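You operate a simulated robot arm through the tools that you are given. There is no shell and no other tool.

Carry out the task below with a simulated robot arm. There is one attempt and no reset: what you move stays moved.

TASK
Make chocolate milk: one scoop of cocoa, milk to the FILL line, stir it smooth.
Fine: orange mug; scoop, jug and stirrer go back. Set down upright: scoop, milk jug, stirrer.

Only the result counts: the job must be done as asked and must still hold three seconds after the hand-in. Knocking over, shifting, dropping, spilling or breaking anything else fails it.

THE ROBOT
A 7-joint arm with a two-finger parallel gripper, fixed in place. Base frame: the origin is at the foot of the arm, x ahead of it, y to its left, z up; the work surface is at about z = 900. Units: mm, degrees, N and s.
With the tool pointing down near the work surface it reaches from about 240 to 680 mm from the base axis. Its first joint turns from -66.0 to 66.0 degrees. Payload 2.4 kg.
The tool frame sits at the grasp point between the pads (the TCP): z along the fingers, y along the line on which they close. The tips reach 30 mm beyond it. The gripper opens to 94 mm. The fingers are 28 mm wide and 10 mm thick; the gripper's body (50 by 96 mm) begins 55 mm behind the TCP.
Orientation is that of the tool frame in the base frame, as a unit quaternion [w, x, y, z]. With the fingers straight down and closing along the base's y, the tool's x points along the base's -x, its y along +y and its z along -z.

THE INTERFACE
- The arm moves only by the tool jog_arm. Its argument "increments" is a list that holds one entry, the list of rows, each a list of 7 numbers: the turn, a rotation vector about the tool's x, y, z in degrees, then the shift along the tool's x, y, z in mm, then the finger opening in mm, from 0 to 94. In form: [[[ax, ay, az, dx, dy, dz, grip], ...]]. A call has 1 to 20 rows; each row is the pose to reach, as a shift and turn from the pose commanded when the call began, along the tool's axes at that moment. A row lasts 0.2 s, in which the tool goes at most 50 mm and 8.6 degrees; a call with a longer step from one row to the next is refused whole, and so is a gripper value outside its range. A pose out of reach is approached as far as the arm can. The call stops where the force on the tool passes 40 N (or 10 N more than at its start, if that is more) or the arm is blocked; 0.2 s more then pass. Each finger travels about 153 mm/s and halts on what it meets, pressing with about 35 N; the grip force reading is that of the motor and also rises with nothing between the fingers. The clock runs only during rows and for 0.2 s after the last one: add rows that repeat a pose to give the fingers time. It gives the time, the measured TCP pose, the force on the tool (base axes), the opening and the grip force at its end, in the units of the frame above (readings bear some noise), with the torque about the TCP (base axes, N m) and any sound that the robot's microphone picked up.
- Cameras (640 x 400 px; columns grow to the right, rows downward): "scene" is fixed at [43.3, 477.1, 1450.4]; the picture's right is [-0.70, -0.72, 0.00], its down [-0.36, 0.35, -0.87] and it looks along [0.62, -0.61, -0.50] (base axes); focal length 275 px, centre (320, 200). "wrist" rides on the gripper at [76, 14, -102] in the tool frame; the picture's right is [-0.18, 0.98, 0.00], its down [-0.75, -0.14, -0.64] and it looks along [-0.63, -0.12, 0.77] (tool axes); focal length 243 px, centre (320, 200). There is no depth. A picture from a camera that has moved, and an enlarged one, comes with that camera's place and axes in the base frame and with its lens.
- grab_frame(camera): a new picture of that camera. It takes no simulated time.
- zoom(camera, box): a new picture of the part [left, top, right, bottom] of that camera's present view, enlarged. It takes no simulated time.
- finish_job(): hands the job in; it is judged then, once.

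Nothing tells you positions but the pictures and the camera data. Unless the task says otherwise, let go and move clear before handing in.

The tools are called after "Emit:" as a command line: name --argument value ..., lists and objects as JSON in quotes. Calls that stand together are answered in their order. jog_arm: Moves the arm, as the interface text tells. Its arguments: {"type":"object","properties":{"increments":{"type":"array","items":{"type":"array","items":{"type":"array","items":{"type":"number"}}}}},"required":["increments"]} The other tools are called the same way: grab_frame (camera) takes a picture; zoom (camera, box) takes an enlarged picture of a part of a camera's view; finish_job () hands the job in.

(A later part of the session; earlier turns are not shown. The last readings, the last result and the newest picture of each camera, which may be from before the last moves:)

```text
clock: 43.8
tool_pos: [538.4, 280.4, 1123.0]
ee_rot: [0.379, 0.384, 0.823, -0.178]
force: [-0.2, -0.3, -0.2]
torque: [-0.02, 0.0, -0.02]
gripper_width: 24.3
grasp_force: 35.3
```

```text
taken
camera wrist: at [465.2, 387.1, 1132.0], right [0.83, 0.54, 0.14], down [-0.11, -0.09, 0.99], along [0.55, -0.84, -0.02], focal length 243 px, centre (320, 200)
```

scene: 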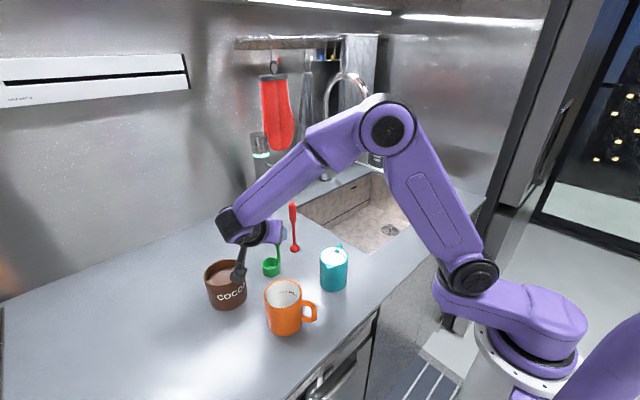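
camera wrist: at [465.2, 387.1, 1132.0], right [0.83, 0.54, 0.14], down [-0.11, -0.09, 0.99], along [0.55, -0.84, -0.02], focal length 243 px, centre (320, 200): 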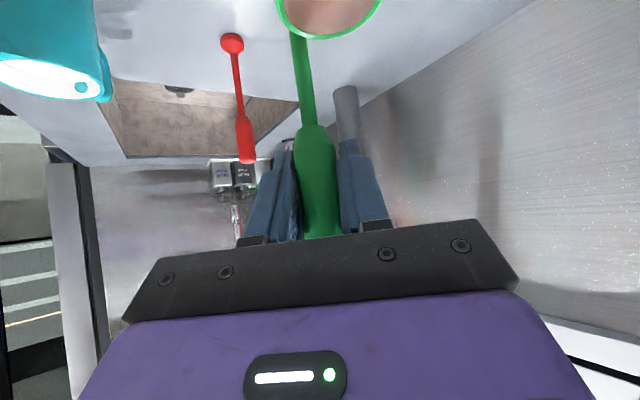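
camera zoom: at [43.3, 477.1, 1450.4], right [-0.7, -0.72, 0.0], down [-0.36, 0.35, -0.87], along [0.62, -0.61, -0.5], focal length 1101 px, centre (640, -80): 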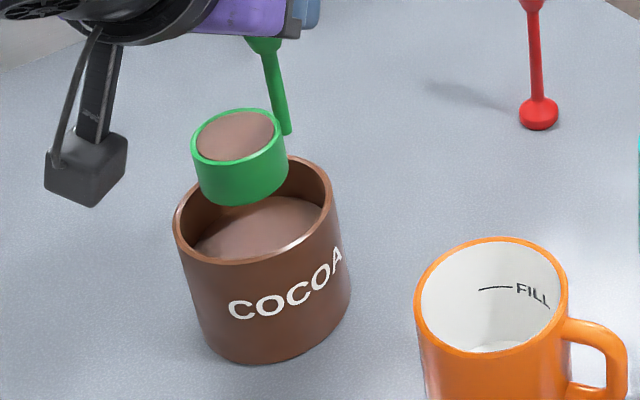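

The scoop is full to a level rim. I carry it upright and slowly to a spot above the mug, stopping well above it.

Emit:
jog_arm --increments '[[[0, 0, 0, -0.3, -3.3, -1.4, 0], [0, 0, 0, -0.9, -11.6, -4.9, 0], [0, 0, 0, -1.8, -23.3, -9.8, 0], [0, 0, 0, -2.9, -36.6, -15.4, 0], [0, 0, 0, -4.1, -51.5, -21.7, 0], [0, 0, 0, -5.3, -66.5, -28, 0], [0, 0, 0, -6.6, -83.1, -35, 0], [0, 0, 0, -7.9, -99.7, -41.9, 0], [0, 0, 0, -9.1, -114.7, -48.2, 0], [0, 0, 0, -10.3, -129.6, -54.5, 0], [0, 0, 0, -11.4, -142.9, -60.1, 0], [0, 0, 0, -12.3, -154.6, -65, 0], [0, 0, 0, -12.9, -162.9, -68.5, 0], [0, 0, 0, -13.2, -166.2, -69.9, 0], [0, 0, 0, -13.2, -166.2, -69.9, 0]]]'

Emit:
grab_frame --camera "scene"

Emit:
grab_frame --camera "wrist"

```text
clock: 47.0
tool_pos: [380.9, 209.8, 1178.0]
ee_rot: [0.38, 0.382, 0.824, -0.176]
force: [0.0, 0.5, -1.9]
torque: [-0.01, 0.0, -0.02]
gripper_width: 24.7
grasp_force: 35.1
```

```text
taken
```

scene: 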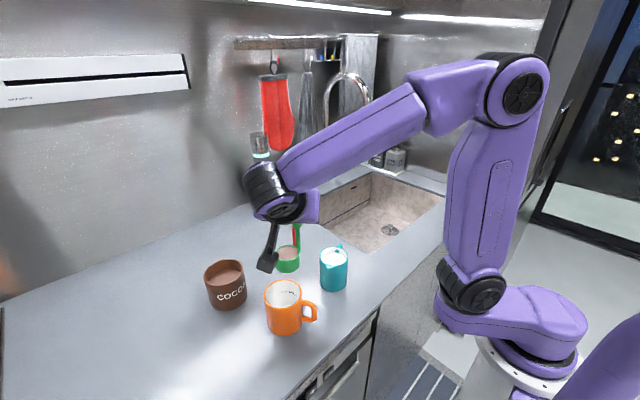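

```text
taken
camera wrist: at [309.1, 314.9, 1187.7], right [0.83, 0.54, 0.14], down [-0.11, -0.09, 0.99], along [0.55, -0.84, -0.02], focal length 243 px, centre (320, 200)
```

wrist: 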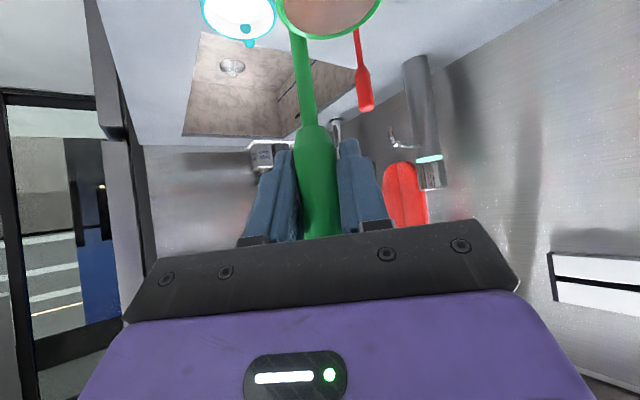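

The full scoop now hangs over the mug, with the cup at about (381, 239, 1082). I start tipping it about a fixed axis, keeping the cup above the mug; first only 24° to check the motion tracks.

Emit:
jog_arm --increments '[[[1.03, -0.28, -3.85, -0.8, 6.7, -0.75, 0], [2.06, -0.55, -7.71, -1.25, 13.55, -1.31, 0], [4.13, -1.1, -15.42, -0.65, 27.18, -2.13, 0], [6.19, -1.66, -23.13, 1.77, 40.63, -2.45, 0], [6.19, -1.66, -23.13, 1.77, 40.63, -2.45, 0]]]'

Emit:
grab_frame --camera "scene"

```text
clock: 48.2
tool_pos: [409.3, 238.3, 1179.1]
ee_rot: [0.327, 0.227, 0.867, -0.299]
force: [0.4, 0.4, -0.4]
torque: [0.01, -0.04, -0.01]
gripper_width: 24.5
grasp_force: 34.9
```

```text
taken
```

scene: 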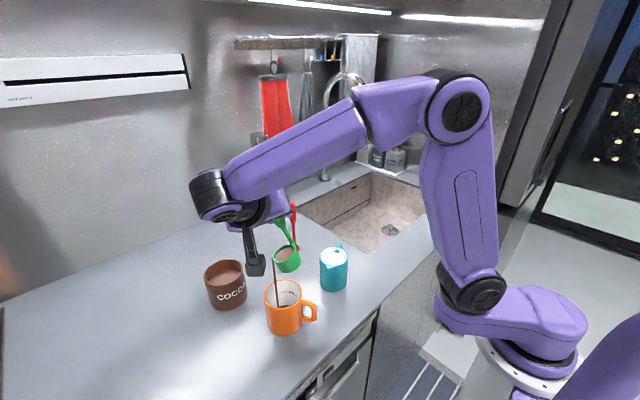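

Cocoa is already streaming out at this slight tilt. I zoom to check that the stream lands inside the mug.

Emit:
zoom --camera "scene" --box '[240, 230, 340, 340]'

Emit:
grab_frame --camera "wrist"

```text
3.64 times, centred on (290, 285) of scene
camera zoom: at [43.3, 477.1, 1450.4], right [-0.7, -0.72, 0.0], down [-0.36, 0.35, -0.87], along [0.62, -0.61, -0.5], focal length 1001 px, centre (429, -109)
```

zoom: 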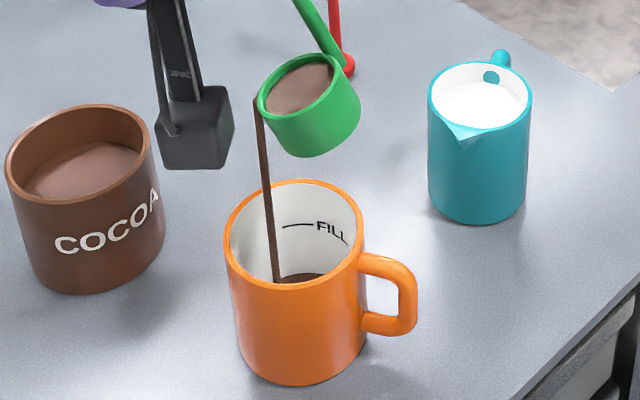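

```text
taken
camera wrist: at [321.2, 330.2, 1182.8], right [0.71, 0.67, -0.24], down [0.16, 0.18, 0.97], along [0.69, -0.72, 0.02], focal length 243 px, centre (320, 200)
```

wrist: 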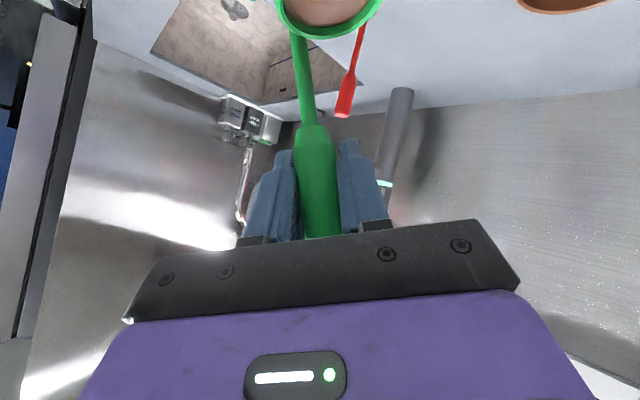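

The stream lands well inside the mug. I keep tipping about the same axis, holding the cup over the mug.

Emit:
jog_arm --increments '[[[2.06, -0.55, -7.71, -1.25, 13.55, -1.31, 0], [2.06, -0.55, -7.71, -1.25, 13.55, -1.31, 0], [4.13, -1.1, -15.42, -0.65, 27.18, -2.13, 0], [4.13, -1.1, -15.42, -0.65, 27.18, -2.13, 0], [6.19, -1.66, -23.13, 1.77, 40.63, -2.45, 0], [6.19, -1.66, -23.13, 1.77, 40.63, -2.45, 0], [8.26, -2.21, -30.84, 5.98, 53.63, -2.25, 0], [8.26, -2.21, -30.84, 5.98, 53.63, -2.25, 0], [10.32, -2.76, -38.54, 11.89, 65.94, -1.56, 0], [10.32, -2.76, -38.54, 11.89, 65.94, -1.56, 0]]]'

Emit:
zoom --camera "scene" --box '[220, 200, 360, 340]'

Emit:
grab_frame --camera "wrist"

```text
clock: 50.4
tool_pos: [440.2, 288.0, 1146.3]
ee_rot: [0.208, -0.05, 0.855, -0.472]
force: [1.0, -0.4, -0.8]
torque: [0.02, 0.01, -0.03]
gripper_width: 24.7
grasp_force: 35.0
```

```text
2.86 times, centred on (290, 270) of scene
camera zoom: at [43.3, 477.1, 1450.4], right [-0.7, -0.72, 0.0], down [-0.36, 0.35, -0.87], along [0.62, -0.61, -0.5], focal length 786 px, centre (406, 0)
```

zoom: 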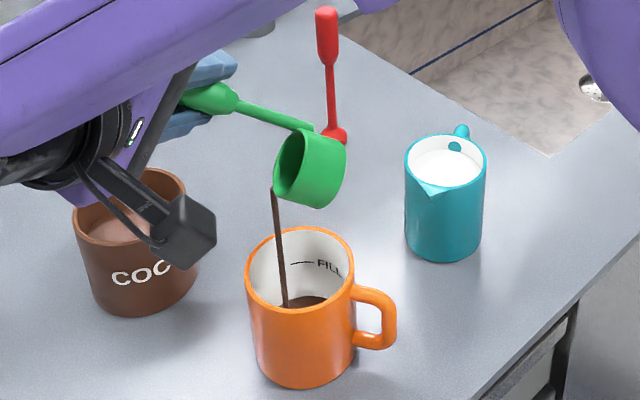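

```text
taken
camera wrist: at [330.4, 353.9, 1160.2], right [0.28, 0.59, -0.76], down [0.41, 0.64, 0.65], along [0.87, -0.49, -0.07], focal length 243 px, centre (320, 200)
```

wrist: 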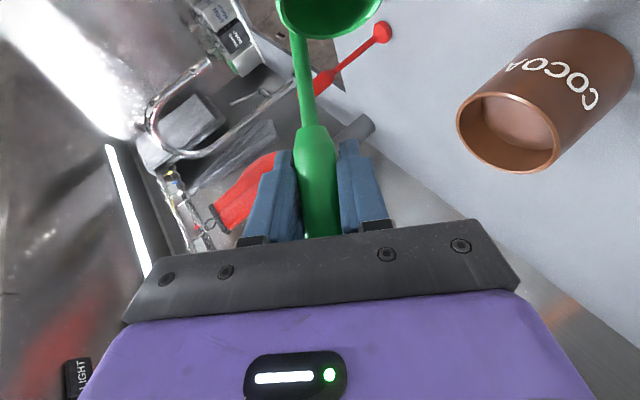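

Nearly all of the cocoa has run into the mug, and the stream is still inside it. I continue tipping to empty the cup.

Emit:
jog_arm --increments '[[[2.06, -0.55, -7.71, -1.25, 13.55, -1.31, 0], [4.13, -1.1, -15.42, -0.65, 27.18, -2.13, 0], [6.19, -1.66, -23.13, 1.77, 40.63, -2.45, 0], [8.26, -2.21, -30.84, 5.98, 53.63, -2.25, 0], [10.32, -2.76, -38.54, 11.89, 65.94, -1.56, 0], [12.38, -3.31, -46.25, 19.38, 77.31, -0.37, 0], [12.38, -3.31, -46.25, 19.38, 77.31, -0.37, 0], [12.38, -3.31, -46.25, 19.38, 77.31, -0.37, 0]]]'

Emit:
zoom --camera "scene" --box '[220, 200, 360, 340]'

Emit:
grab_frame --camera "wrist"

```text
clock: 52.2
tool_pos: [430.1, 325.4, 1077.1]
ee_rot: [0.035, -0.373, 0.706, -0.601]
force: [0.1, 0.5, -0.6]
torque: [0.05, -0.01, -0.01]
gripper_width: 24.7
grasp_force: 34.9
```

```text
2.86 times, centred on (290, 270) of scene
camera zoom: at [43.3, 477.1, 1450.4], right [-0.7, -0.72, 0.0], down [-0.36, 0.35, -0.87], along [0.62, -0.61, -0.5], focal length 786 px, centre (406, 0)
```

zoom: 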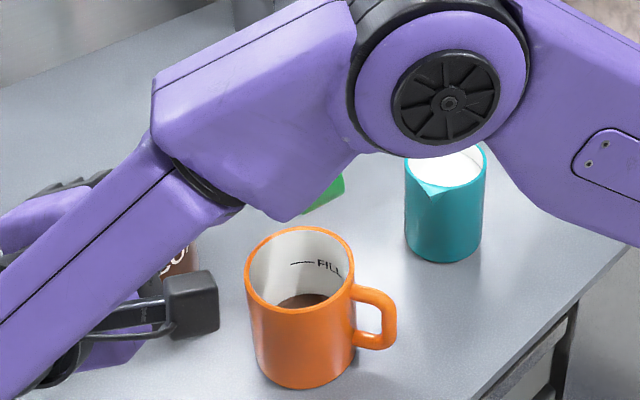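

```text
taken
camera wrist: at [317.5, 365.5, 1123.2], right [-0.34, 0.11, -0.93], down [0.29, 0.96, 0.0], along [0.89, -0.27, -0.36], focal length 243 px, centre (320, 200)
```

wrist: 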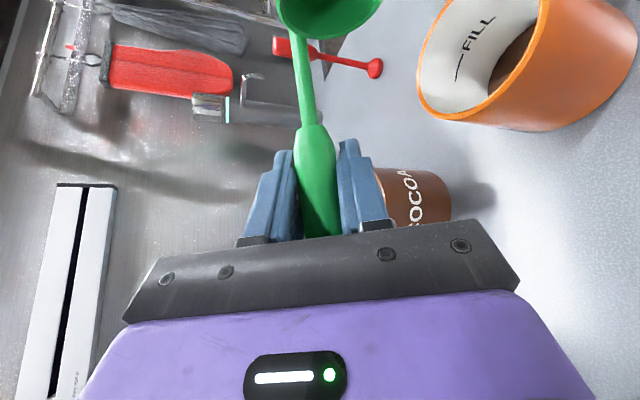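

The stream has stopped and there is cocoa at the mug's bottom. I check the inside of the scoop's cup.

Emit:
zoom --camera "wrist" --box '[240, 0, 420, 120]'

Emit:
zoom --camera "wrist" --box '[400, 0, 640, 150]'

```text
3.33 times, centred on (330, 60) of wrist
camera zoom: at [317.5, 365.5, 1123.2], right [-0.34, 0.11, -0.93], down [0.29, 0.96, 0.0], along [0.89, -0.27, -0.36], focal length 809 px, centre (287, 667)
```

zoom: 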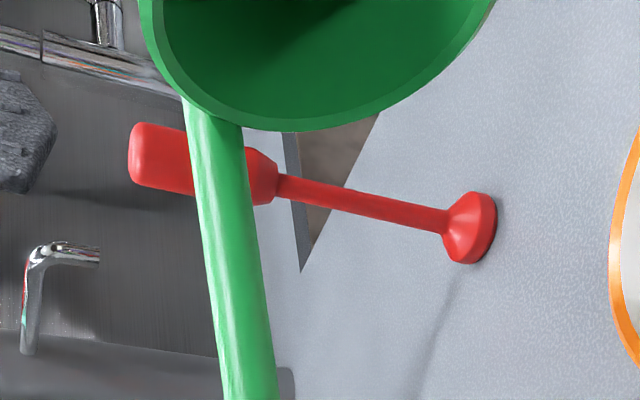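

```text
2.67 times, centred on (520, 75) of wrist
camera zoom: at [317.5, 365.5, 1123.2], right [-0.34, 0.11, -0.93], down [0.29, 0.96, 0.0], along [0.89, -0.27, -0.36], focal length 647 px, centre (-213, 533)
```

zoom: 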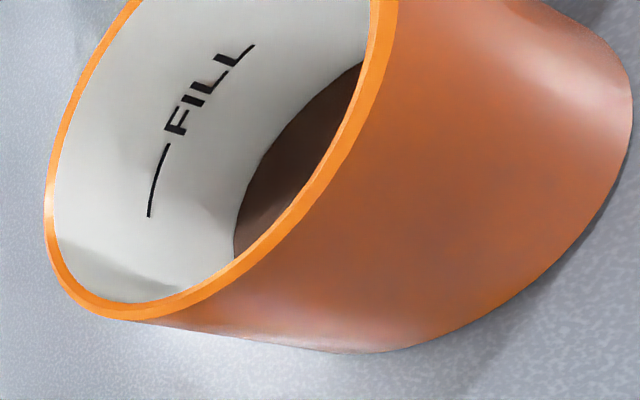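

The visible part of the cup is clean, and the mug has its cocoa. I add 12° more tilt for a moment so nothing is left in the scoop, then look again.

Emit:
jog_arm --increments '[[[1.55, -0.41, -5.78, -1.11, 10.14, -1.03, 0], [3.1, -0.83, -11.56, -1.18, 20.37, -1.78, 0], [3.1, -0.83, -11.56, -1.18, 20.37, -1.78, 0], [3.1, -0.83, -11.56, -1.18, 20.37, -1.78, 0]]]'

Emit:
grab_frame --camera "scene"

Emit:
zoom --camera "wrist" --box '[240, 0, 640, 150]'

```text
clock: 53.2
tool_pos: [421.7, 328.9, 1059.5]
ee_rot: [-0.01, -0.444, 0.649, -0.618]
force: [0.6, -0.8, 0.5]
torque: [0.04, -0.02, -0.02]
gripper_width: 24.6
grasp_force: 34.7
```

```text
taken
```

scene: 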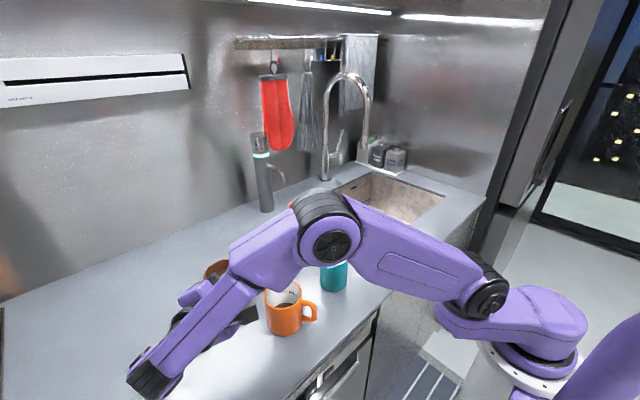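

```text
1.60 times, centred on (440, 75) of wrist
camera zoom: at [311.0, 365.3, 1115.3], right [-0.47, -0.05, -0.88], down [0.2, 0.97, -0.16], along [0.86, -0.25, -0.44], focal length 388 px, centre (128, 400)
```

zoom: 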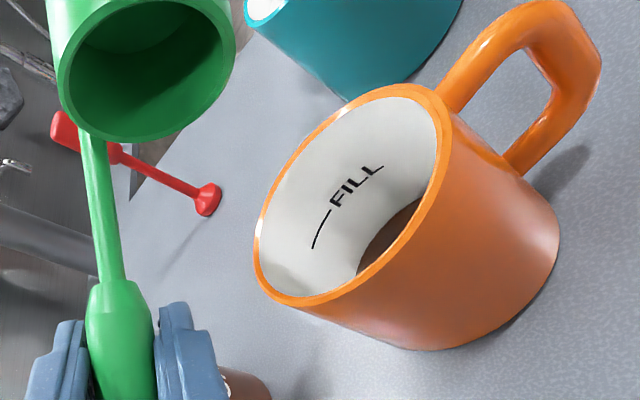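

The scoop is empty and the cocoa is in the mug. I rotate it back upright along the same path.

Emit:
jog_arm --increments '[[[-2.06, 0.55, 7.71, 3.07, -13.2, 1.77, 0], [-4.13, 1.1, 15.42, 7.89, -25.8, 3.96, 0], [-6.19, 1.66, 23.13, 14.38, -37.55, 6.54, 0], [-8.26, 2.21, 30.84, 22.4, -48.23, 9.46, 0], [-10.32, 2.76, 38.54, 31.81, -57.61, 12.64, 0], [-12.38, 3.31, 46.25, 42.42, -65.53, 16.05, 0], [-14.45, 3.86, 53.96, 54.02, -71.82, 19.61, 0], [-16.51, 4.42, 61.67, 66.39, -76.37, 23.24, 0], [-18.58, 4.97, 69.38, 79.28, -79.1, 26.89, 0], [-20.64, 5.52, 77.09, 92.44, -79.93, 30.46, 0], [-22.7, 6.07, 84.8, 105.63, -78.86, 33.91, 0], [-24.77, 6.62, 92.51, 118.58, -75.91, 37.17, 0], [-26.83, 7.18, 100.2, 131.04, -71.14, 40.15, 0], [-28.9, 7.73, 107.9, 142.76, -64.63, 42.83, 0], [-30.96, 8.28, 115.6, 153.52, -56.53, 45.12, 0], [-32, 8.56, 119.5, 158.48, -51.92, 46.11, 0], [-32, 8.56, 119.5, 158.48, -51.92, 46.11, 0]]]'

Emit:
grab_frame --camera "scene"

Emit:
grab_frame --camera "wrist"

```text
clock: 56.8
tool_pos: [379.9, 210.4, 1179.3]
ee_rot: [0.379, 0.384, 0.823, -0.178]
force: [0.0, -0.1, -1.0]
torque: [-0.03, -0.01, -0.04]
gripper_width: 24.4
grasp_force: 35.4
```

```text
taken
```

scene: 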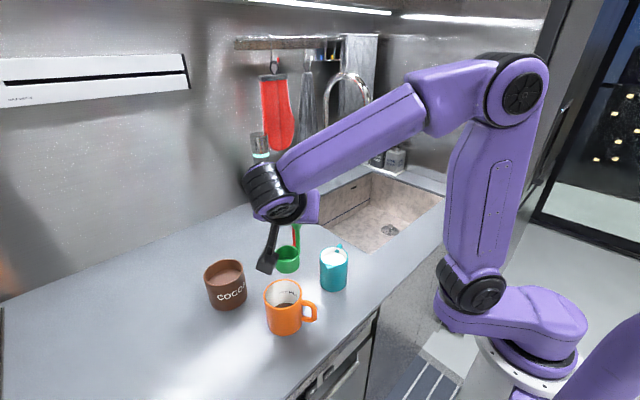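

```text
taken
camera wrist: at [308.6, 316.0, 1187.4], right [0.83, 0.54, 0.14], down [-0.11, -0.09, 0.99], along [0.55, -0.84, -0.02], focal length 243 px, centre (320, 200)
```

wrist: 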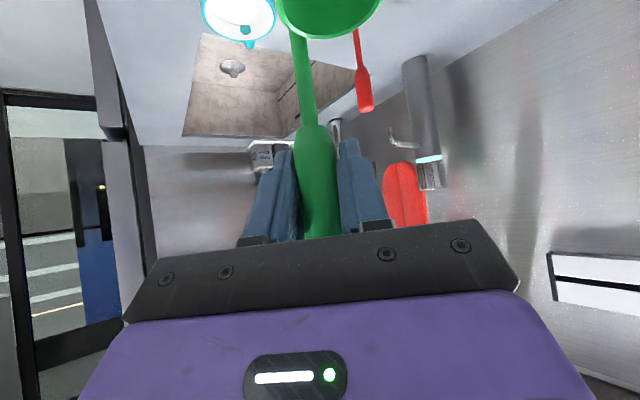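

The scoop is upright and empty again. I carry it back over its original spot at height.

Emit:
jog_arm --increments '[[[0, 0, 0, -5.1, 8.5, 14.9, 0], [0, 0, 0, -12.8, 21.4, 37.3, 0], [0, 0, 0, -20.4, 34.2, 59.6, 0], [0, 0, 0, -28.1, 47, 82, 0], [0, 0, 0, -35.8, 59.8, 104.4, 0], [0, 0, 0, -43.4, 72.6, 126.7, 0], [0, 0, 0, -48.5, 81.1, 141.6, 0], [0, 0, 0, -51.1, 85.4, 149.1, 0], [0, 0, 0, -51.1, 85.4, 149.1, 0], [0, 0, 0, -51.1, 85.4, 149.1, 0]]]'

Emit:
zoom --camera "scene" --box '[180, 150, 340, 310]'

Emit:
grab_frame --camera "wrist"

```text
clock: 59.0
tool_pos: [540.8, 150.8, 1120.4]
ee_rot: [0.379, 0.384, 0.823, -0.177]
force: [0.7, -0.8, -0.8]
torque: [-0.02, -0.05, -0.01]
gripper_width: 25.0
grasp_force: 34.8
```

```text
2.50 times, centred on (260, 230) of scene
camera zoom: at [43.3, 477.1, 1450.4], right [-0.7, -0.72, 0.0], down [-0.36, 0.35, -0.87], along [0.62, -0.61, -0.5], focal length 688 px, centre (470, 125)
```

zoom: 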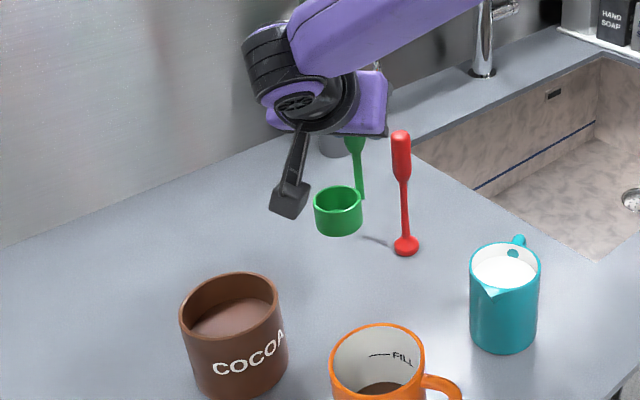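

```text
taken
camera wrist: at [469.4, 257.1, 1130.1], right [0.83, 0.54, 0.14], down [-0.11, -0.09, 0.99], along [0.55, -0.84, -0.02], focal length 243 px, centre (320, 200)
```

wrist: 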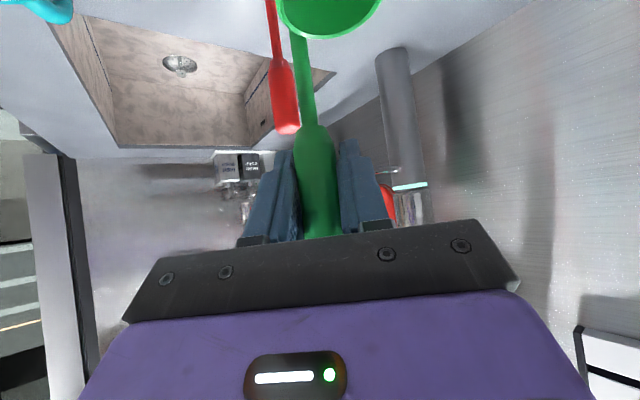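

The view is identical to the one right after lifting, so the scoop is back above its spot. I lower it, slowing at the end.

Emit:
jog_arm --increments '[[[0, 0, 0, 11.4, 0.1, 9.7, 0], [0, 0, 0, 26.6, 0.1, 22.7, 0], [0, 0, 0, 41.9, 0.2, 35.7, 0], [0, 0, 0, 57.1, 0.2, 48.7, 0], [0, 0, 0, 68.5, 0.3, 58.4, 0], [0, 0, 0, 76.1, 0.3, 64.9, 0], [0, 0, 0, 79.9, 0.4, 68.1, 0], [0, 0, 0, 82.2, 0.4, 70.1, 0], [0, 0, 0, 83.3, 0.4, 71.0, 0], [0, 0, 0, 83.3, 0.4, 71.0, 0]]]'

Emit:
zoom --camera "scene" --box '[200, 180, 340, 320]'

```text
clock: 61.2
tool_pos: [540.0, 151.9, 1011.2]
ee_rot: [0.379, 0.384, 0.823, -0.177]
force: [-0.9, 0.3, -0.8]
torque: [0.0, 0.01, -0.02]
gripper_width: 24.6
grasp_force: 34.5
```

```text
2.86 times, centred on (270, 250) of scene
camera zoom: at [43.3, 477.1, 1450.4], right [-0.7, -0.72, 0.0], down [-0.36, 0.35, -0.87], along [0.62, -0.61, -0.5], focal length 786 px, centre (463, 57)
```

zoom: 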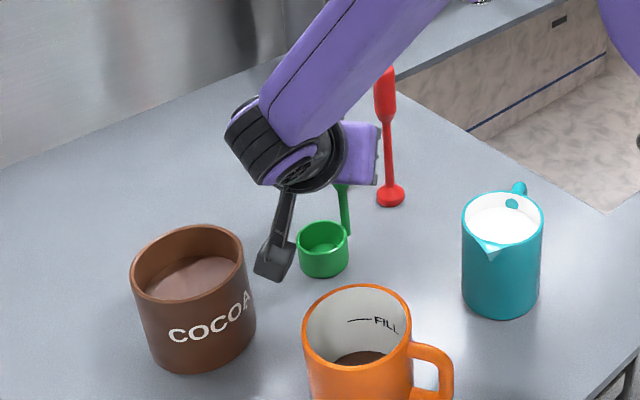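

The scoop is within half a millimetre of its original height. I lower that last bit and open the fingers.

Emit:
jog_arm --increments '[[[0, 0, 0, 0.3, 0, 0.25, 0], [0, 0, 0, 0.5, 0, 0.45, 0], [0, 0, 0, 0.5, 0, 0.45, 0]]]'

Emit:
jog_arm --increments '[[[0, 0, 0, 0, 0, 0, 27], [0, 0, 0, 0, 0, 0, 35], [0, 0, 0, 0, 0, 0, 60], [0, 0, 0, 0, 0, 0, 60]]]'

Emit:
zoom --camera "scene" --box '[200, 180, 340, 320]'

Emit:
grab_frame --camera "wrist"

```text
clock: 62.0
tool_pos: [540.4, 151.5, 1011.1]
ee_rot: [0.379, 0.384, 0.823, -0.178]
force: [-0.4, 0.2, -1.0]
torque: [-0.03, 0.02, 0.02]
gripper_width: 24.7
grasp_force: 35.2
```

```text
clock: 63.0
tool_pos: [540.0, 151.9, 1009.4]
ee_rot: [0.379, 0.384, 0.822, -0.178]
force: [0.8, 0.4, -0.4]
torque: [0.0, 0.01, -0.03]
gripper_width: 60.2
grasp_force: 0.1
```

```text
2.86 times, centred on (270, 250) of scene
camera zoom: at [43.3, 477.1, 1450.4], right [-0.7, -0.72, 0.0], down [-0.36, 0.35, -0.87], along [0.62, -0.61, -0.5], focal length 786 px, centre (463, 57)
```

zoom: 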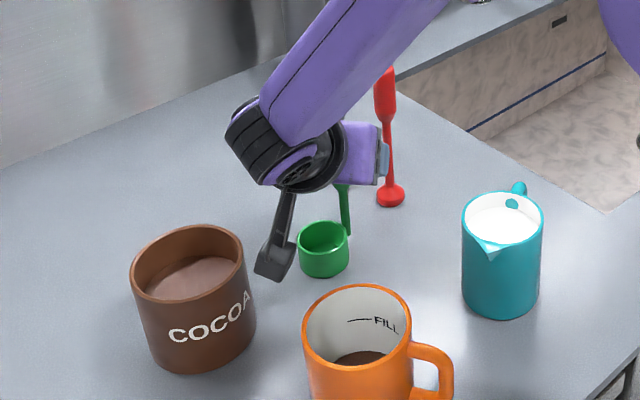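

```text
taken
camera wrist: at [468.8, 257.8, 1019.5], right [0.83, 0.54, 0.14], down [-0.11, -0.09, 0.99], along [0.55, -0.84, -0.02], focal length 243 px, centre (320, 200)
```

wrist: 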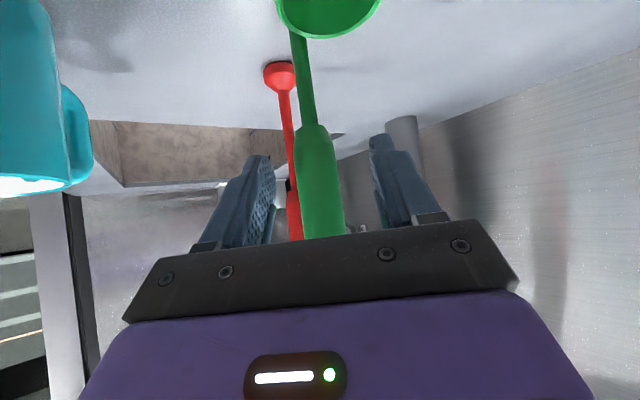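

The scoop stands on its own at its old spot. I back out along the tool axis and rise clear of it.

Emit:
jog_arm --increments '[[[0, 0, 0, 0, 0, -15, 60], [0, 0, 0, 0, 0, -40, 60], [0, 0, 0, 0, 0, -65, 60], [0, 0, 0, 0, 0, -95, 60], [0, 0, 0, -25, 0, -115, 60], [0, 0, 0, -50, 0, -135, 60], [0, 0, 0, -75, 0, -155, 60], [0, 0, 0, -75, 0, -155, 60]]]'

Emit:
grab_frame --camera "scene"

```text
clock: 64.8
tool_pos: [496.6, 204.1, 1169.4]
ee_rot: [0.379, 0.384, 0.823, -0.177]
force: [0.0, -0.4, -0.5]
torque: [-0.01, 0.0, 0.01]
gripper_width: 59.8
grasp_force: 0.0
```

```text
taken
```

scene: 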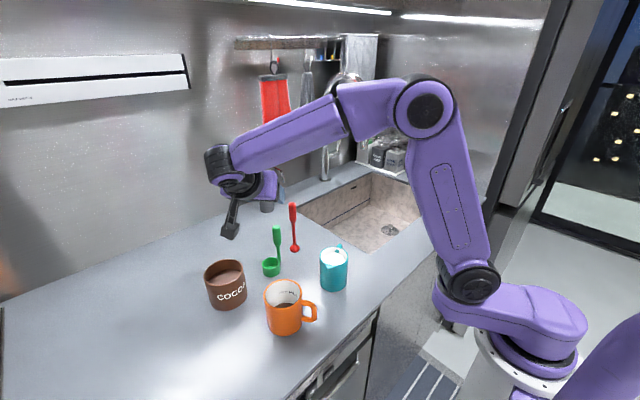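

The scoop stands in its original place. Now I bring the tool to straight down above the middle of the workspace, ready to line up with the jug.

Emit:
jog_arm --increments '[[[0, 7, 0, -2, -13, -4, 94], [0, 14, 0, -4.5, -26, -8, 94], [0, 21, 0, -7, -39, -12, 94], [0, 28, 0, -9, -52, -16, 94], [0, 35, 0, -11, -65, -20, 94], [0, 42, 0, -13.5, -78, -24, 94], [0, 49.5, 0, -15.8, -90.5, -27.2, 94], [0, 49.5, 0, -15.8, -90.5, -27.2, 94]]]'

Emit:
grab_frame --camera "wrist"

```text
clock: 66.6
tool_pos: [420.8, 153.7, 1198.3]
ee_rot: [-0.001, 0.423, 0.906, -0.001]
force: [0.8, -0.1, -0.1]
torque: [0.03, 0.02, 0.01]
gripper_width: 94.2
grasp_force: 0.0
```

```text
taken
camera wrist: at [382.4, 220.4, 1301.2], right [0.87, 0.49, 0.0], down [0.38, -0.67, 0.64], along [0.31, -0.56, -0.77], focal length 243 px, centre (320, 200)
```

wrist: 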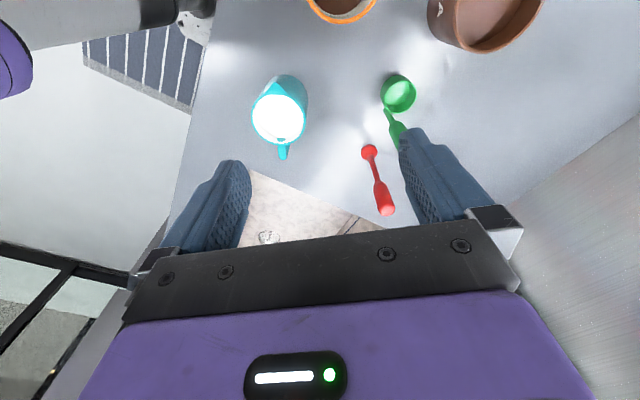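

The tool points straight down now, and the jug with its handle toward the sink is clearly visible. I enlarge that view to measure the jug's centre, spout and handle directions.

Emit:
zoom --camera "wrist" --box '[235, 60, 325, 170]'

Emit:
zoom --camera "wrist" --box '[230, 0, 470, 230]'

```text
3.64 times, centred on (280, 115) of wrist
camera zoom: at [382.4, 220.4, 1301.2], right [0.87, 0.49, 0.0], down [0.38, -0.67, 0.64], along [0.31, -0.56, -0.77], focal length 882 px, centre (466, 509)
```

zoom: 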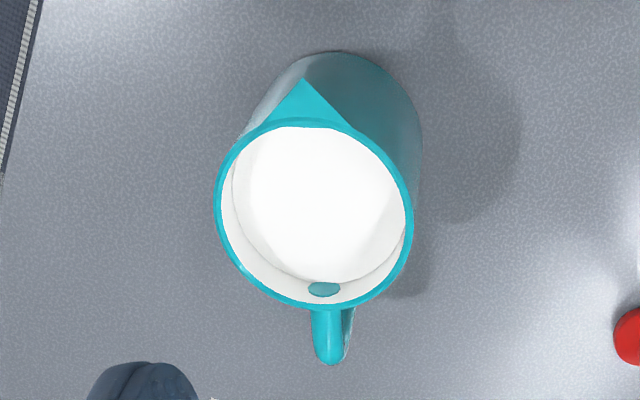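

```text
1.74 times, centred on (350, 115) of wrist
camera zoom: at [382.4, 220.4, 1301.2], right [0.87, 0.49, 0.0], down [0.38, -0.67, 0.64], along [0.31, -0.56, -0.77], focal length 422 px, centre (268, 348)
```

zoom: 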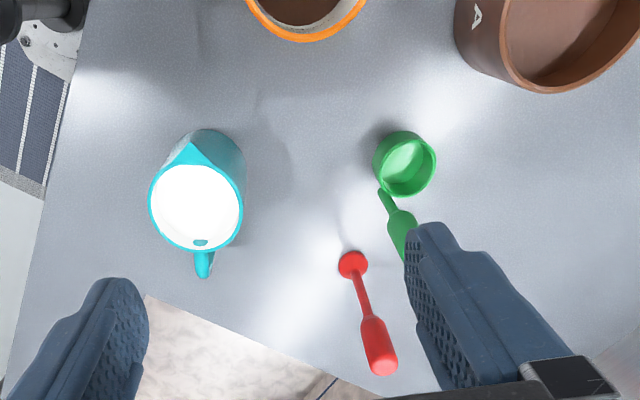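

I measure the jug at (394.3, 86.5) with its spout at azimuth 117° and its handle opposite, reaching out about 70 mm. I now yaw the downward tool by −167° about its axis, in two parts, so the hand leans over the handle side when it grips.

Emit:
jog_arm --increments '[[[0, 0, -8.3, 0, 0, 0, 94], [0, 0, -16.6, 0, 0, 0, 94], [0, 0, -24.9, 0, 0, 0, 94], [0, 0, -33.2, 0, 0, 0, 94], [0, 0, -41.5, 0, 0, 0, 94], [0, 0, -49.8, 0, 0, 0, 94], [0, 0, -58.1, 0, 0, 0, 94], [0, 0, -66.4, 0, 0, 0, 94], [0, 0, -74.7, 0, 0, 0, 94], [0, 0, -83, 0, 0, 0, 94], [0, 0, -83, 0, 0, 0, 94]]]'

Emit:
jog_arm --increments '[[[0, 0, -8.4, 0, 0, 0, 94], [0, 0, -16.8, 0, 0, 0, 94], [0, 0, -25.2, 0, 0, 0, 94], [0, 0, -33.6, 0, 0, 0, 94], [0, 0, -42, 0, 0, 0, 94], [0, 0, -50.4, 0, 0, 0, 94], [0, 0, -58.8, 0, 0, 0, 94], [0, 0, -67.2, 0, 0, 0, 94], [0, 0, -75.6, 0, 0, 0, 94], [0, 0, -84.1, 0, 0, 0, 94], [0, 0, -84.1, 0, 0, 0, 94]]]'

Emit:
grab_frame --camera "scene"

Emit:
grab_frame --camera "wrist"

```text
clock: 69.0
tool_pos: [419.3, 153.6, 1198.6]
ee_rot: [-0.001, -0.284, 0.959, 0.0]
force: [0.6, -0.2, -0.2]
torque: [0.0, -0.02, -0.01]
gripper_width: 93.8
grasp_force: 0.1
```

```text
clock: 71.4
tool_pos: [420.2, 155.4, 1196.0]
ee_rot: [0.0, 0.853, -0.521, 0.0]
force: [-0.1, 0.6, 1.2]
torque: [0.0, 0.01, -0.01]
gripper_width: 94.0
grasp_force: 0.1
```

```text
taken
```

scene: 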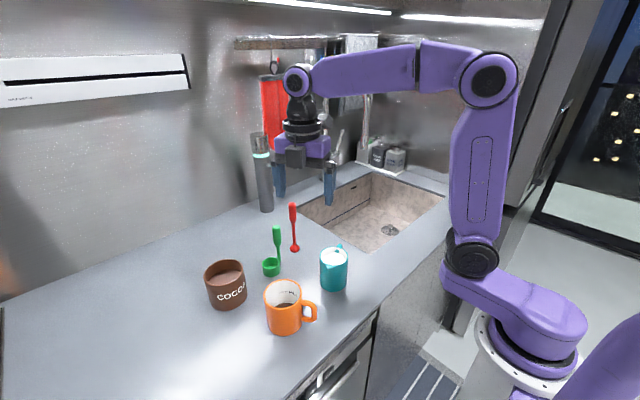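

```text
taken
camera wrist: at [441.5, 80.3, 1300.2], right [-0.96, -0.29, 0.0], down [-0.22, 0.74, 0.64], along [-0.18, 0.61, -0.77], focal length 243 px, centre (320, 200)
```

wrist: 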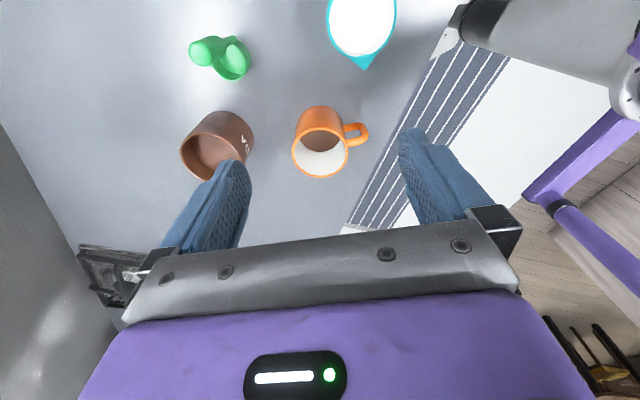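

That orientation is reachable. Before gripping the full jug, I rehearse the pouring tilt with the empty hand above the mug.

Emit:
jog_arm --increments '[[[0, 8, 0, -8.1, -1.6, 8, 94], [0, 16, 0, -16.3, -3.3, 16, 94], [0, 24, 0, -24.4, -4.9, 24, 94], [0, 32, 0, -32.6, -6.6, 32, 94], [0, 40, 0, -40.7, -8.2, 40, 94], [0, 48, 0, -48.8, -9.8, 50, 94], [0, 56, 0, -57, -11.5, 60, 94], [0, 62, 0, -65.1, -13.1, 70, 94], [0, 62, 0, -65.1, -13.1, 70, 94]]]'

Emit:
grab_frame --camera "scene"

Emit:
grab_frame --camera "wrist"

```text
clock: 73.4
tool_pos: [400.1, 217.1, 1126.7]
ee_rot: [0.27, 0.731, -0.448, 0.439]
force: [-0.2, -0.1, -0.2]
torque: [0.01, 0.03, -0.02]
gripper_width: 94.1
grasp_force: 0.1
```

```text
taken
```

scene: 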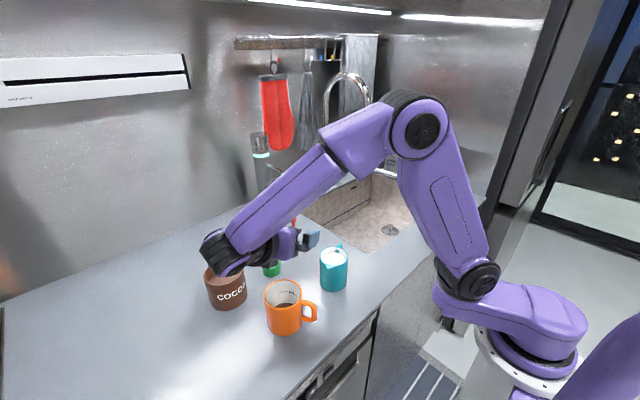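

```text
taken
camera wrist: at [362.9, 260.0, 1243.1], right [-0.91, -0.37, -0.16], down [-0.29, 0.88, -0.37], along [0.28, -0.29, -0.92], focal length 243 px, centre (320, 200)
```

wrist: 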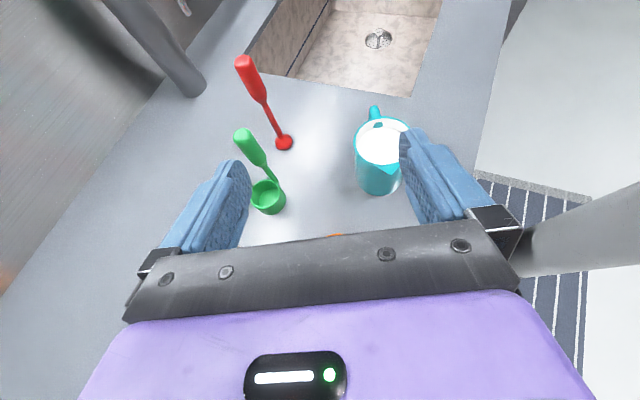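

The pouring tilt is reachable and leaves the scene camera a view of the mug. Now I rotate back to the gripping orientation, leaning 15° toward the spout.

Emit:
jog_arm --increments '[[[0, -7.7, 0, 0, 0, 0, 94], [0, -15.4, 0, 0, 0, 0, 94], [0, -23.1, 0, 0, 0, 0, 94], [0, -30.8, 0, 0, 0, 0, 94], [0, -38.5, 0, 0, 0, 0, 94], [0, -46.2, 0, 0, 0, 0, 94], [0, -53.9, 0, 0, 0, 0, 94], [0, -61.6, 0, 0, 0, 0, 94], [0, -69.3, 0, 0, 0, 0, 94], [0, -77, 0, 0, 0, 0, 94], [0, -77, 0, 0, 0, 0, 94]]]'

```text
clock: 75.8
tool_pos: [401.2, 219.8, 1128.1]
ee_rot: [-0.069, 0.845, -0.518, -0.112]
force: [0.1, -0.2, 0.7]
torque: [0.01, -0.05, 0.03]
gripper_width: 94.0
grasp_force: 0.1
```

I now translate to a point above and behind the jug, on its handle side, and check the alignment in both cameras.

Emit:
jog_arm --increments '[[[0, 0, 0, 29, 13, 0, 94], [0, 0, 0, 58, 26, 0, 94], [0, 0, 0, 88, 39.5, 0, 94], [0, 0, 0, 117, 52.7, 0, 94], [0, 0, 0, 146.1, 65.8, 0, 94], [0, 0, 0, 146.1, 65.8, 0, 94]]]'

Emit:
grab_frame --camera "wrist"

Emit:
zoom --camera "scene" --box '[260, 150, 420, 310]'

```text
clock: 77.2
tool_pos: [406.7, 63.2, 1090.2]
ee_rot: [-0.068, 0.845, -0.519, -0.111]
force: [0.1, -0.1, 0.3]
torque: [-0.01, 0.01, -0.02]
gripper_width: 94.0
grasp_force: 0.1
```

```text
taken
camera wrist: at [439.5, -33.2, 1169.2], right [-0.96, -0.29, 0.05], down [-0.13, 0.57, 0.81], along [-0.26, 0.77, -0.58], focal length 243 px, centre (320, 200)
```

wrist: 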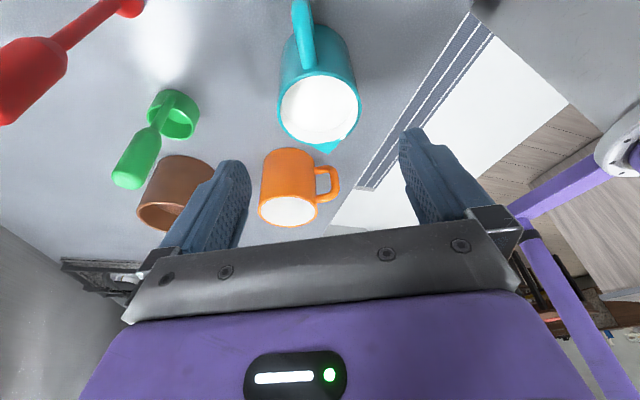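

```text
2.50 times, centred on (340, 230) of scene
camera zoom: at [43.3, 477.1, 1450.4], right [-0.7, -0.72, 0.0], down [-0.36, 0.35, -0.87], along [0.62, -0.61, -0.5], focal length 688 px, centre (270, 125)
```

zoom: 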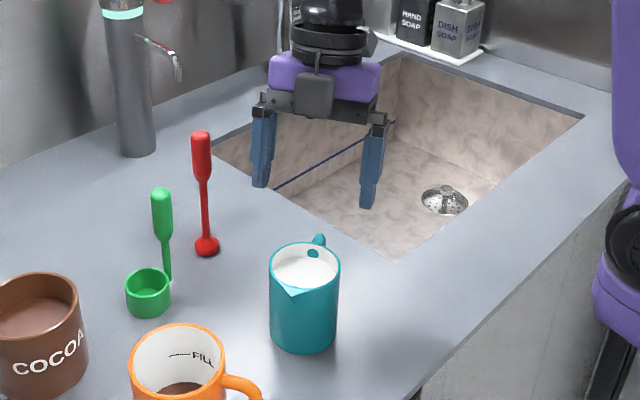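

The hand hovers behind the jug with the fingers on either side of its line. I zoom in the wrist view to check the jug's centre and handle against the finger plane.

Emit:
zoom --camera "wrist" --box '[200, 0, 460, 160]'

```text
2.46 times, centred on (330, 80) of wrist
camera zoom: at [439.5, -33.2, 1169.2], right [-0.96, -0.29, 0.05], down [-0.13, 0.57, 0.81], along [-0.26, 0.77, -0.58], focal length 597 px, centre (295, 495)
```

zoom: 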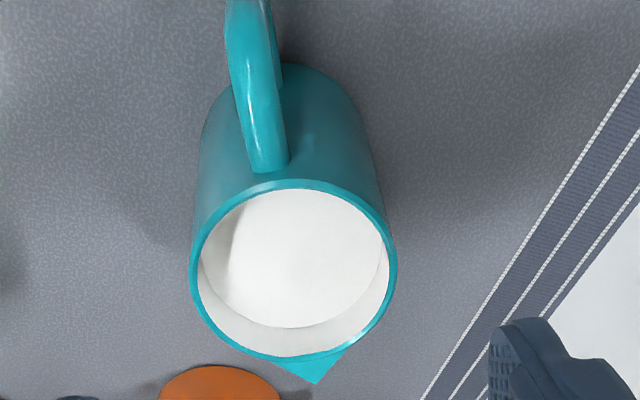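

The jug's rim centre lies within a millimetre of the finger mid-plane. I descend along the tool axis with fingers fully open to straddle the jug, stopping at grip height z ≈ 953.

Emit:
jog_arm --increments '[[[0, 0, 0, 6, 0, 10, 94], [0, 0, 0, 12, 0, 25, 94], [0, 0, 0, 12, 0, 45, 94], [0, 0, 0, 12, 0, 65, 94], [0, 0, 0, 12, 0, 85, 94], [0, 0, 0, 12, 0, 102, 94], [0, 0, 0, 12, 0, 118, 94], [0, 0, 0, 12, 0, 130, 94], [0, 0, 0, 12, 0, 138.7, 94], [0, 0, 0, 12, 0, 138.7, 94]]]'

Emit:
zoom --camera "scene" --box '[280, 190, 400, 310]'

Emit:
grab_frame --camera "wrist"

```text
clock: 79.4
tool_pos: [395.3, 84.0, 952.9]
ee_rot: [-0.068, 0.845, -0.518, -0.111]
force: [-0.1, -0.9, 0.2]
torque: [0.0, -0.02, 0.03]
gripper_width: 93.8
grasp_force: 0.0
```

```text
3.33 times, centred on (340, 250) of scene
camera zoom: at [43.3, 477.1, 1450.4], right [-0.7, -0.72, 0.0], down [-0.36, 0.35, -0.87], along [0.62, -0.61, -0.5], focal length 918 px, centre (253, 33)
```

zoom: 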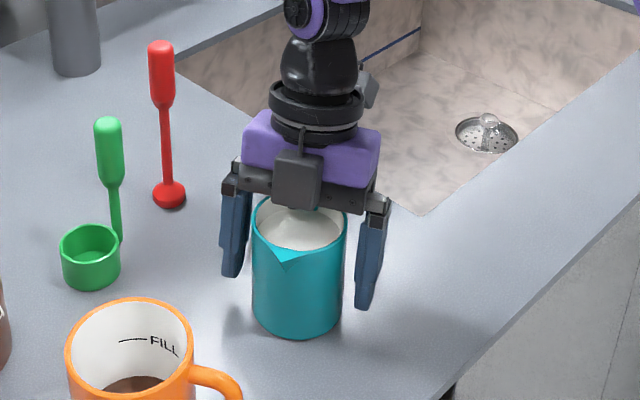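

```text
taken
camera wrist: at [428.2, -11.8, 1032.8], right [-0.96, -0.29, 0.05], down [-0.13, 0.57, 0.81], along [-0.26, 0.77, -0.58], focal length 243 px, centre (320, 200)
```

wrist: 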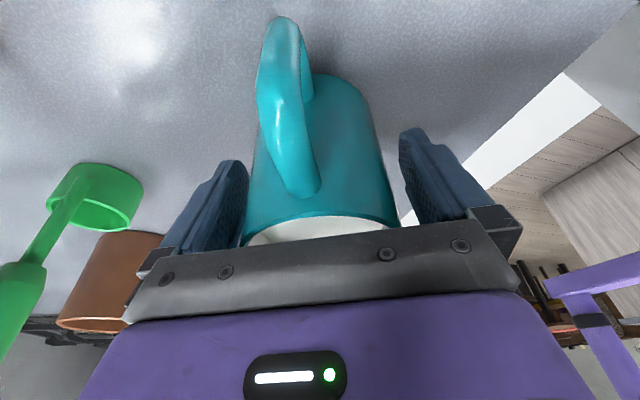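

The fingers straddle the jug evenly with the palm above its rim. I close them on the body.

Emit:
jog_arm --increments '[[[0, 0, 0, 0, 0, 0, 84], [0, 0, 0, 0, 0, 0, 76], [0, 0, 0, 0, 0, 0, 70], [0, 0, 0, 0, 0, 0, 50], [0, 0, 0, 0, 0, 0, 40], [0, 0, 0, 0, 0, 0, 40]]]'

Emit:
zoom --camera "scene" --box '[280, 190, 400, 310]'

Emit:
grab_frame --camera "wrist"

```text
clock: 80.8
tool_pos: [396.2, 84.2, 953.5]
ee_rot: [-0.069, 0.845, -0.518, -0.111]
force: [1.9, 0.4, 0.1]
torque: [0.05, -0.11, 0.02]
gripper_width: 71.0
grasp_force: 34.8
```

```text
3.33 times, centred on (340, 250) of scene
camera zoom: at [43.3, 477.1, 1450.4], right [-0.7, -0.72, 0.0], down [-0.36, 0.35, -0.87], along [0.62, -0.61, -0.5], focal length 918 px, centre (253, 33)
```

zoom: 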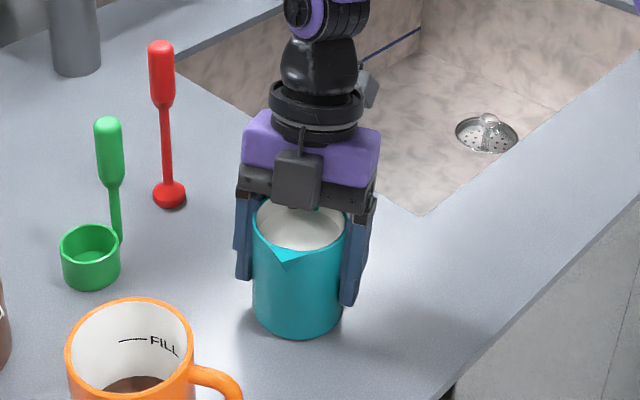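

```text
taken
camera wrist: at [428.4, -11.8, 1033.0], right [-0.96, -0.29, 0.05], down [-0.13, 0.57, 0.81], along [-0.26, 0.77, -0.58], focal length 243 px, centre (320, 200)
```

wrist: 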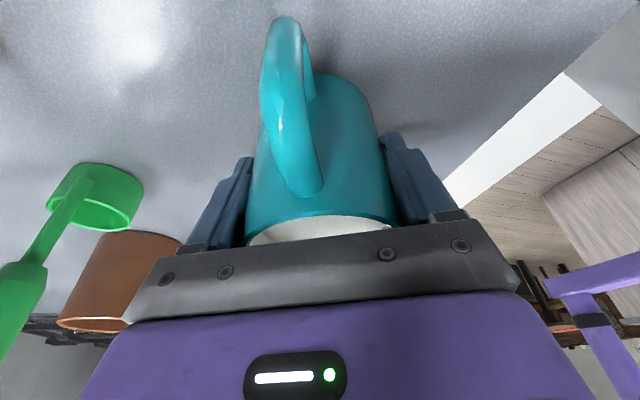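

Gripped at 71 mm with 35 N. I lift the full jug slowly, 40 mm first, to confirm it holds level.

Emit:
jog_arm --increments '[[[0, 0, 0, -0.5, 0, -1.9, 40], [0, 0, 0, -1.3, 0, -4.8, 40], [0, 0, 0, -2.6, 0, -9.7, 40], [0, 0, 0, -4.1, 0, -15.5, 40], [0, 0, 0, -5.7, 0, -21.2, 40], [0, 0, 0, -7.2, 0, -27, 40], [0, 0, 0, -8.8, 0, -32.8, 40], [0, 0, 0, -9.8, 0, -36.7, 40], [0, 0, 0, -10.4, 0, -38.6, 40], [0, 0, 0, -10.4, 0, -38.6, 40]]]'

Emit:
zoom --camera "scene" --box '[280, 190, 400, 310]'

Emit:
grab_frame --camera "wrist"

```text
clock: 83.0
tool_pos: [396.0, 85.3, 992.7]
ee_rot: [-0.067, 0.846, -0.518, -0.111]
force: [0.2, 0.0, -3.2]
torque: [-0.01, 0.01, -0.01]
gripper_width: 70.9
grasp_force: 34.7
```

```text
3.33 times, centred on (340, 250) of scene
camera zoom: at [43.3, 477.1, 1450.4], right [-0.7, -0.72, 0.0], down [-0.36, 0.35, -0.87], along [0.62, -0.61, -0.5], focal length 918 px, centre (253, 33)
```

zoom: 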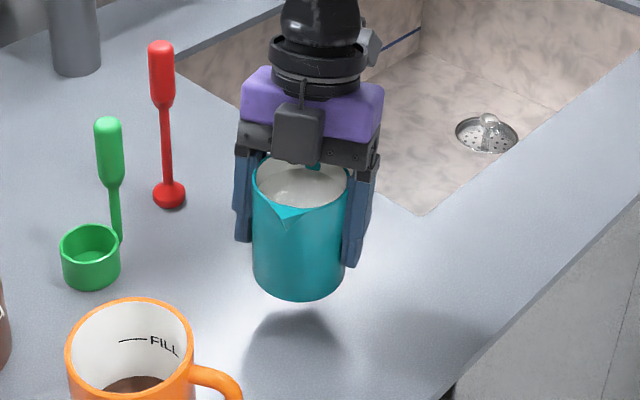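

```text
taken
camera wrist: at [428.6, -11.6, 1072.6], right [-0.96, -0.29, 0.05], down [-0.13, 0.57, 0.81], along [-0.26, 0.77, -0.58], focal length 243 px, centre (320, 200)
```

wrist: 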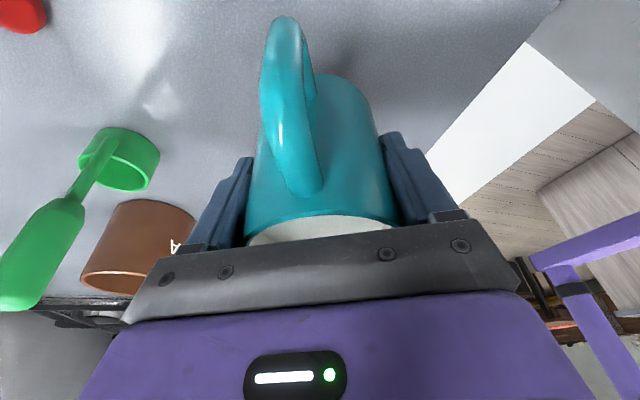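

The jug lifted cleanly, weighing about 3.2 N, with no slip and no spill. I raise it a further 70 mm so its base clears the mug rim.

Emit:
jog_arm --increments '[[[0, 0, 0, -0.5, 0, -1.9, 40], [0, 0, 0, -1.6, 0, -5.8, 40], [0, 0, 0, -3.4, 0, -12.6, 40], [0, 0, 0, -5.4, 0, -20.3, 40], [0, 0, 0, -7.5, 0, -28, 40], [0, 0, 0, -9.6, 0, -35.7, 40], [0, 0, 0, -11.6, 0, -43.5, 40], [0, 0, 0, -13.7, 0, -51.2, 40], [0, 0, 0, -15.8, 0, -58.9, 40], [0, 0, 0, -17.3, 0, -64.7, 40], [0, 0, 0, -18.2, 0, -67.9, 40], [0, 0, 0, -18.2, 0, -67.9, 40]]]'

Emit:
jog_arm --increments '[[[0, 0, 0, -1.4, -1, 0.4, 40], [0, 0, 0, -5.4, -4, 1.4, 40], [0, 0, 0, -11.8, -8.7, 3.1, 40], [0, 0, 0, -19, -14, 5.1, 40], [0, 0, 0, -27.1, -20, 7.3, 40], [0, 0, 0, -35.3, -26, 9.4, 40], [0, 0, 0, -43.4, -32, 11.6, 40], [0, 0, 0, -51.5, -38, 13.8, 40], [0, 0, 0, -59.7, -44, 16, 40], [0, 0, 0, -67.8, -50, 18.1, 40], [0, 0, 0, -76, -56, 20.3, 40], [0, 0, 0, -83.2, -61.5, 22.3, 40], [0, 0, 0, -88, -65, 23.6, 40], [0, 0, 0, -90.4, -66.8, 24.2, 40], [0, 0, 0, -90.4, -66.8, 24.2, 40]]]'

Emit:
grab_frame --camera "scene"

Emit:
grab_frame --camera "wrist"

```text
clock: 85.6
tool_pos: [395.3, 83.5, 1064.1]
ee_rot: [-0.068, 0.845, -0.518, -0.112]
force: [0.8, 0.1, -3.7]
torque: [0.02, -0.04, -0.05]
gripper_width: 70.6
grasp_force: 35.0
```

```text
clock: 88.8
tool_pos: [412.9, 198.6, 1062.5]
ee_rot: [-0.067, 0.846, -0.517, -0.112]
force: [0.3, 0.3, -3.4]
torque: [0.05, 0.02, -0.01]
gripper_width: 70.8
grasp_force: 35.0
```

```text
taken
```

scene: 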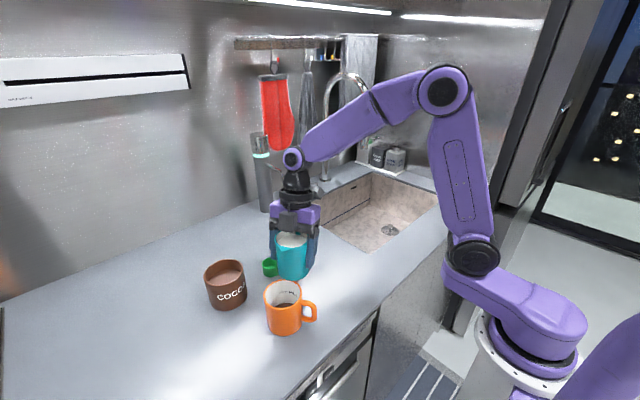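

```text
taken
camera wrist: at [445.8, 102.0, 1142.3], right [-0.96, -0.29, 0.05], down [-0.13, 0.57, 0.81], along [-0.26, 0.77, -0.58], focal length 243 px, centre (320, 200)
```

wrist: 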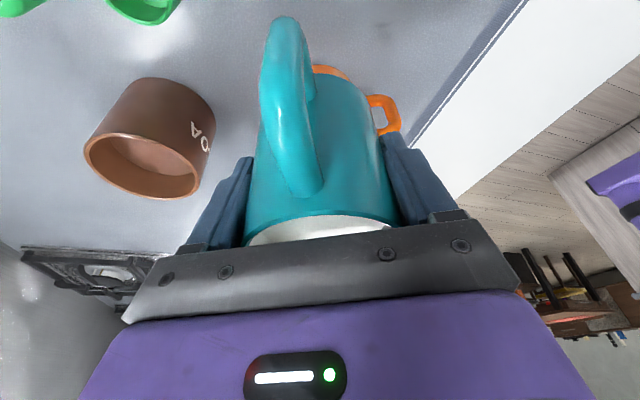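

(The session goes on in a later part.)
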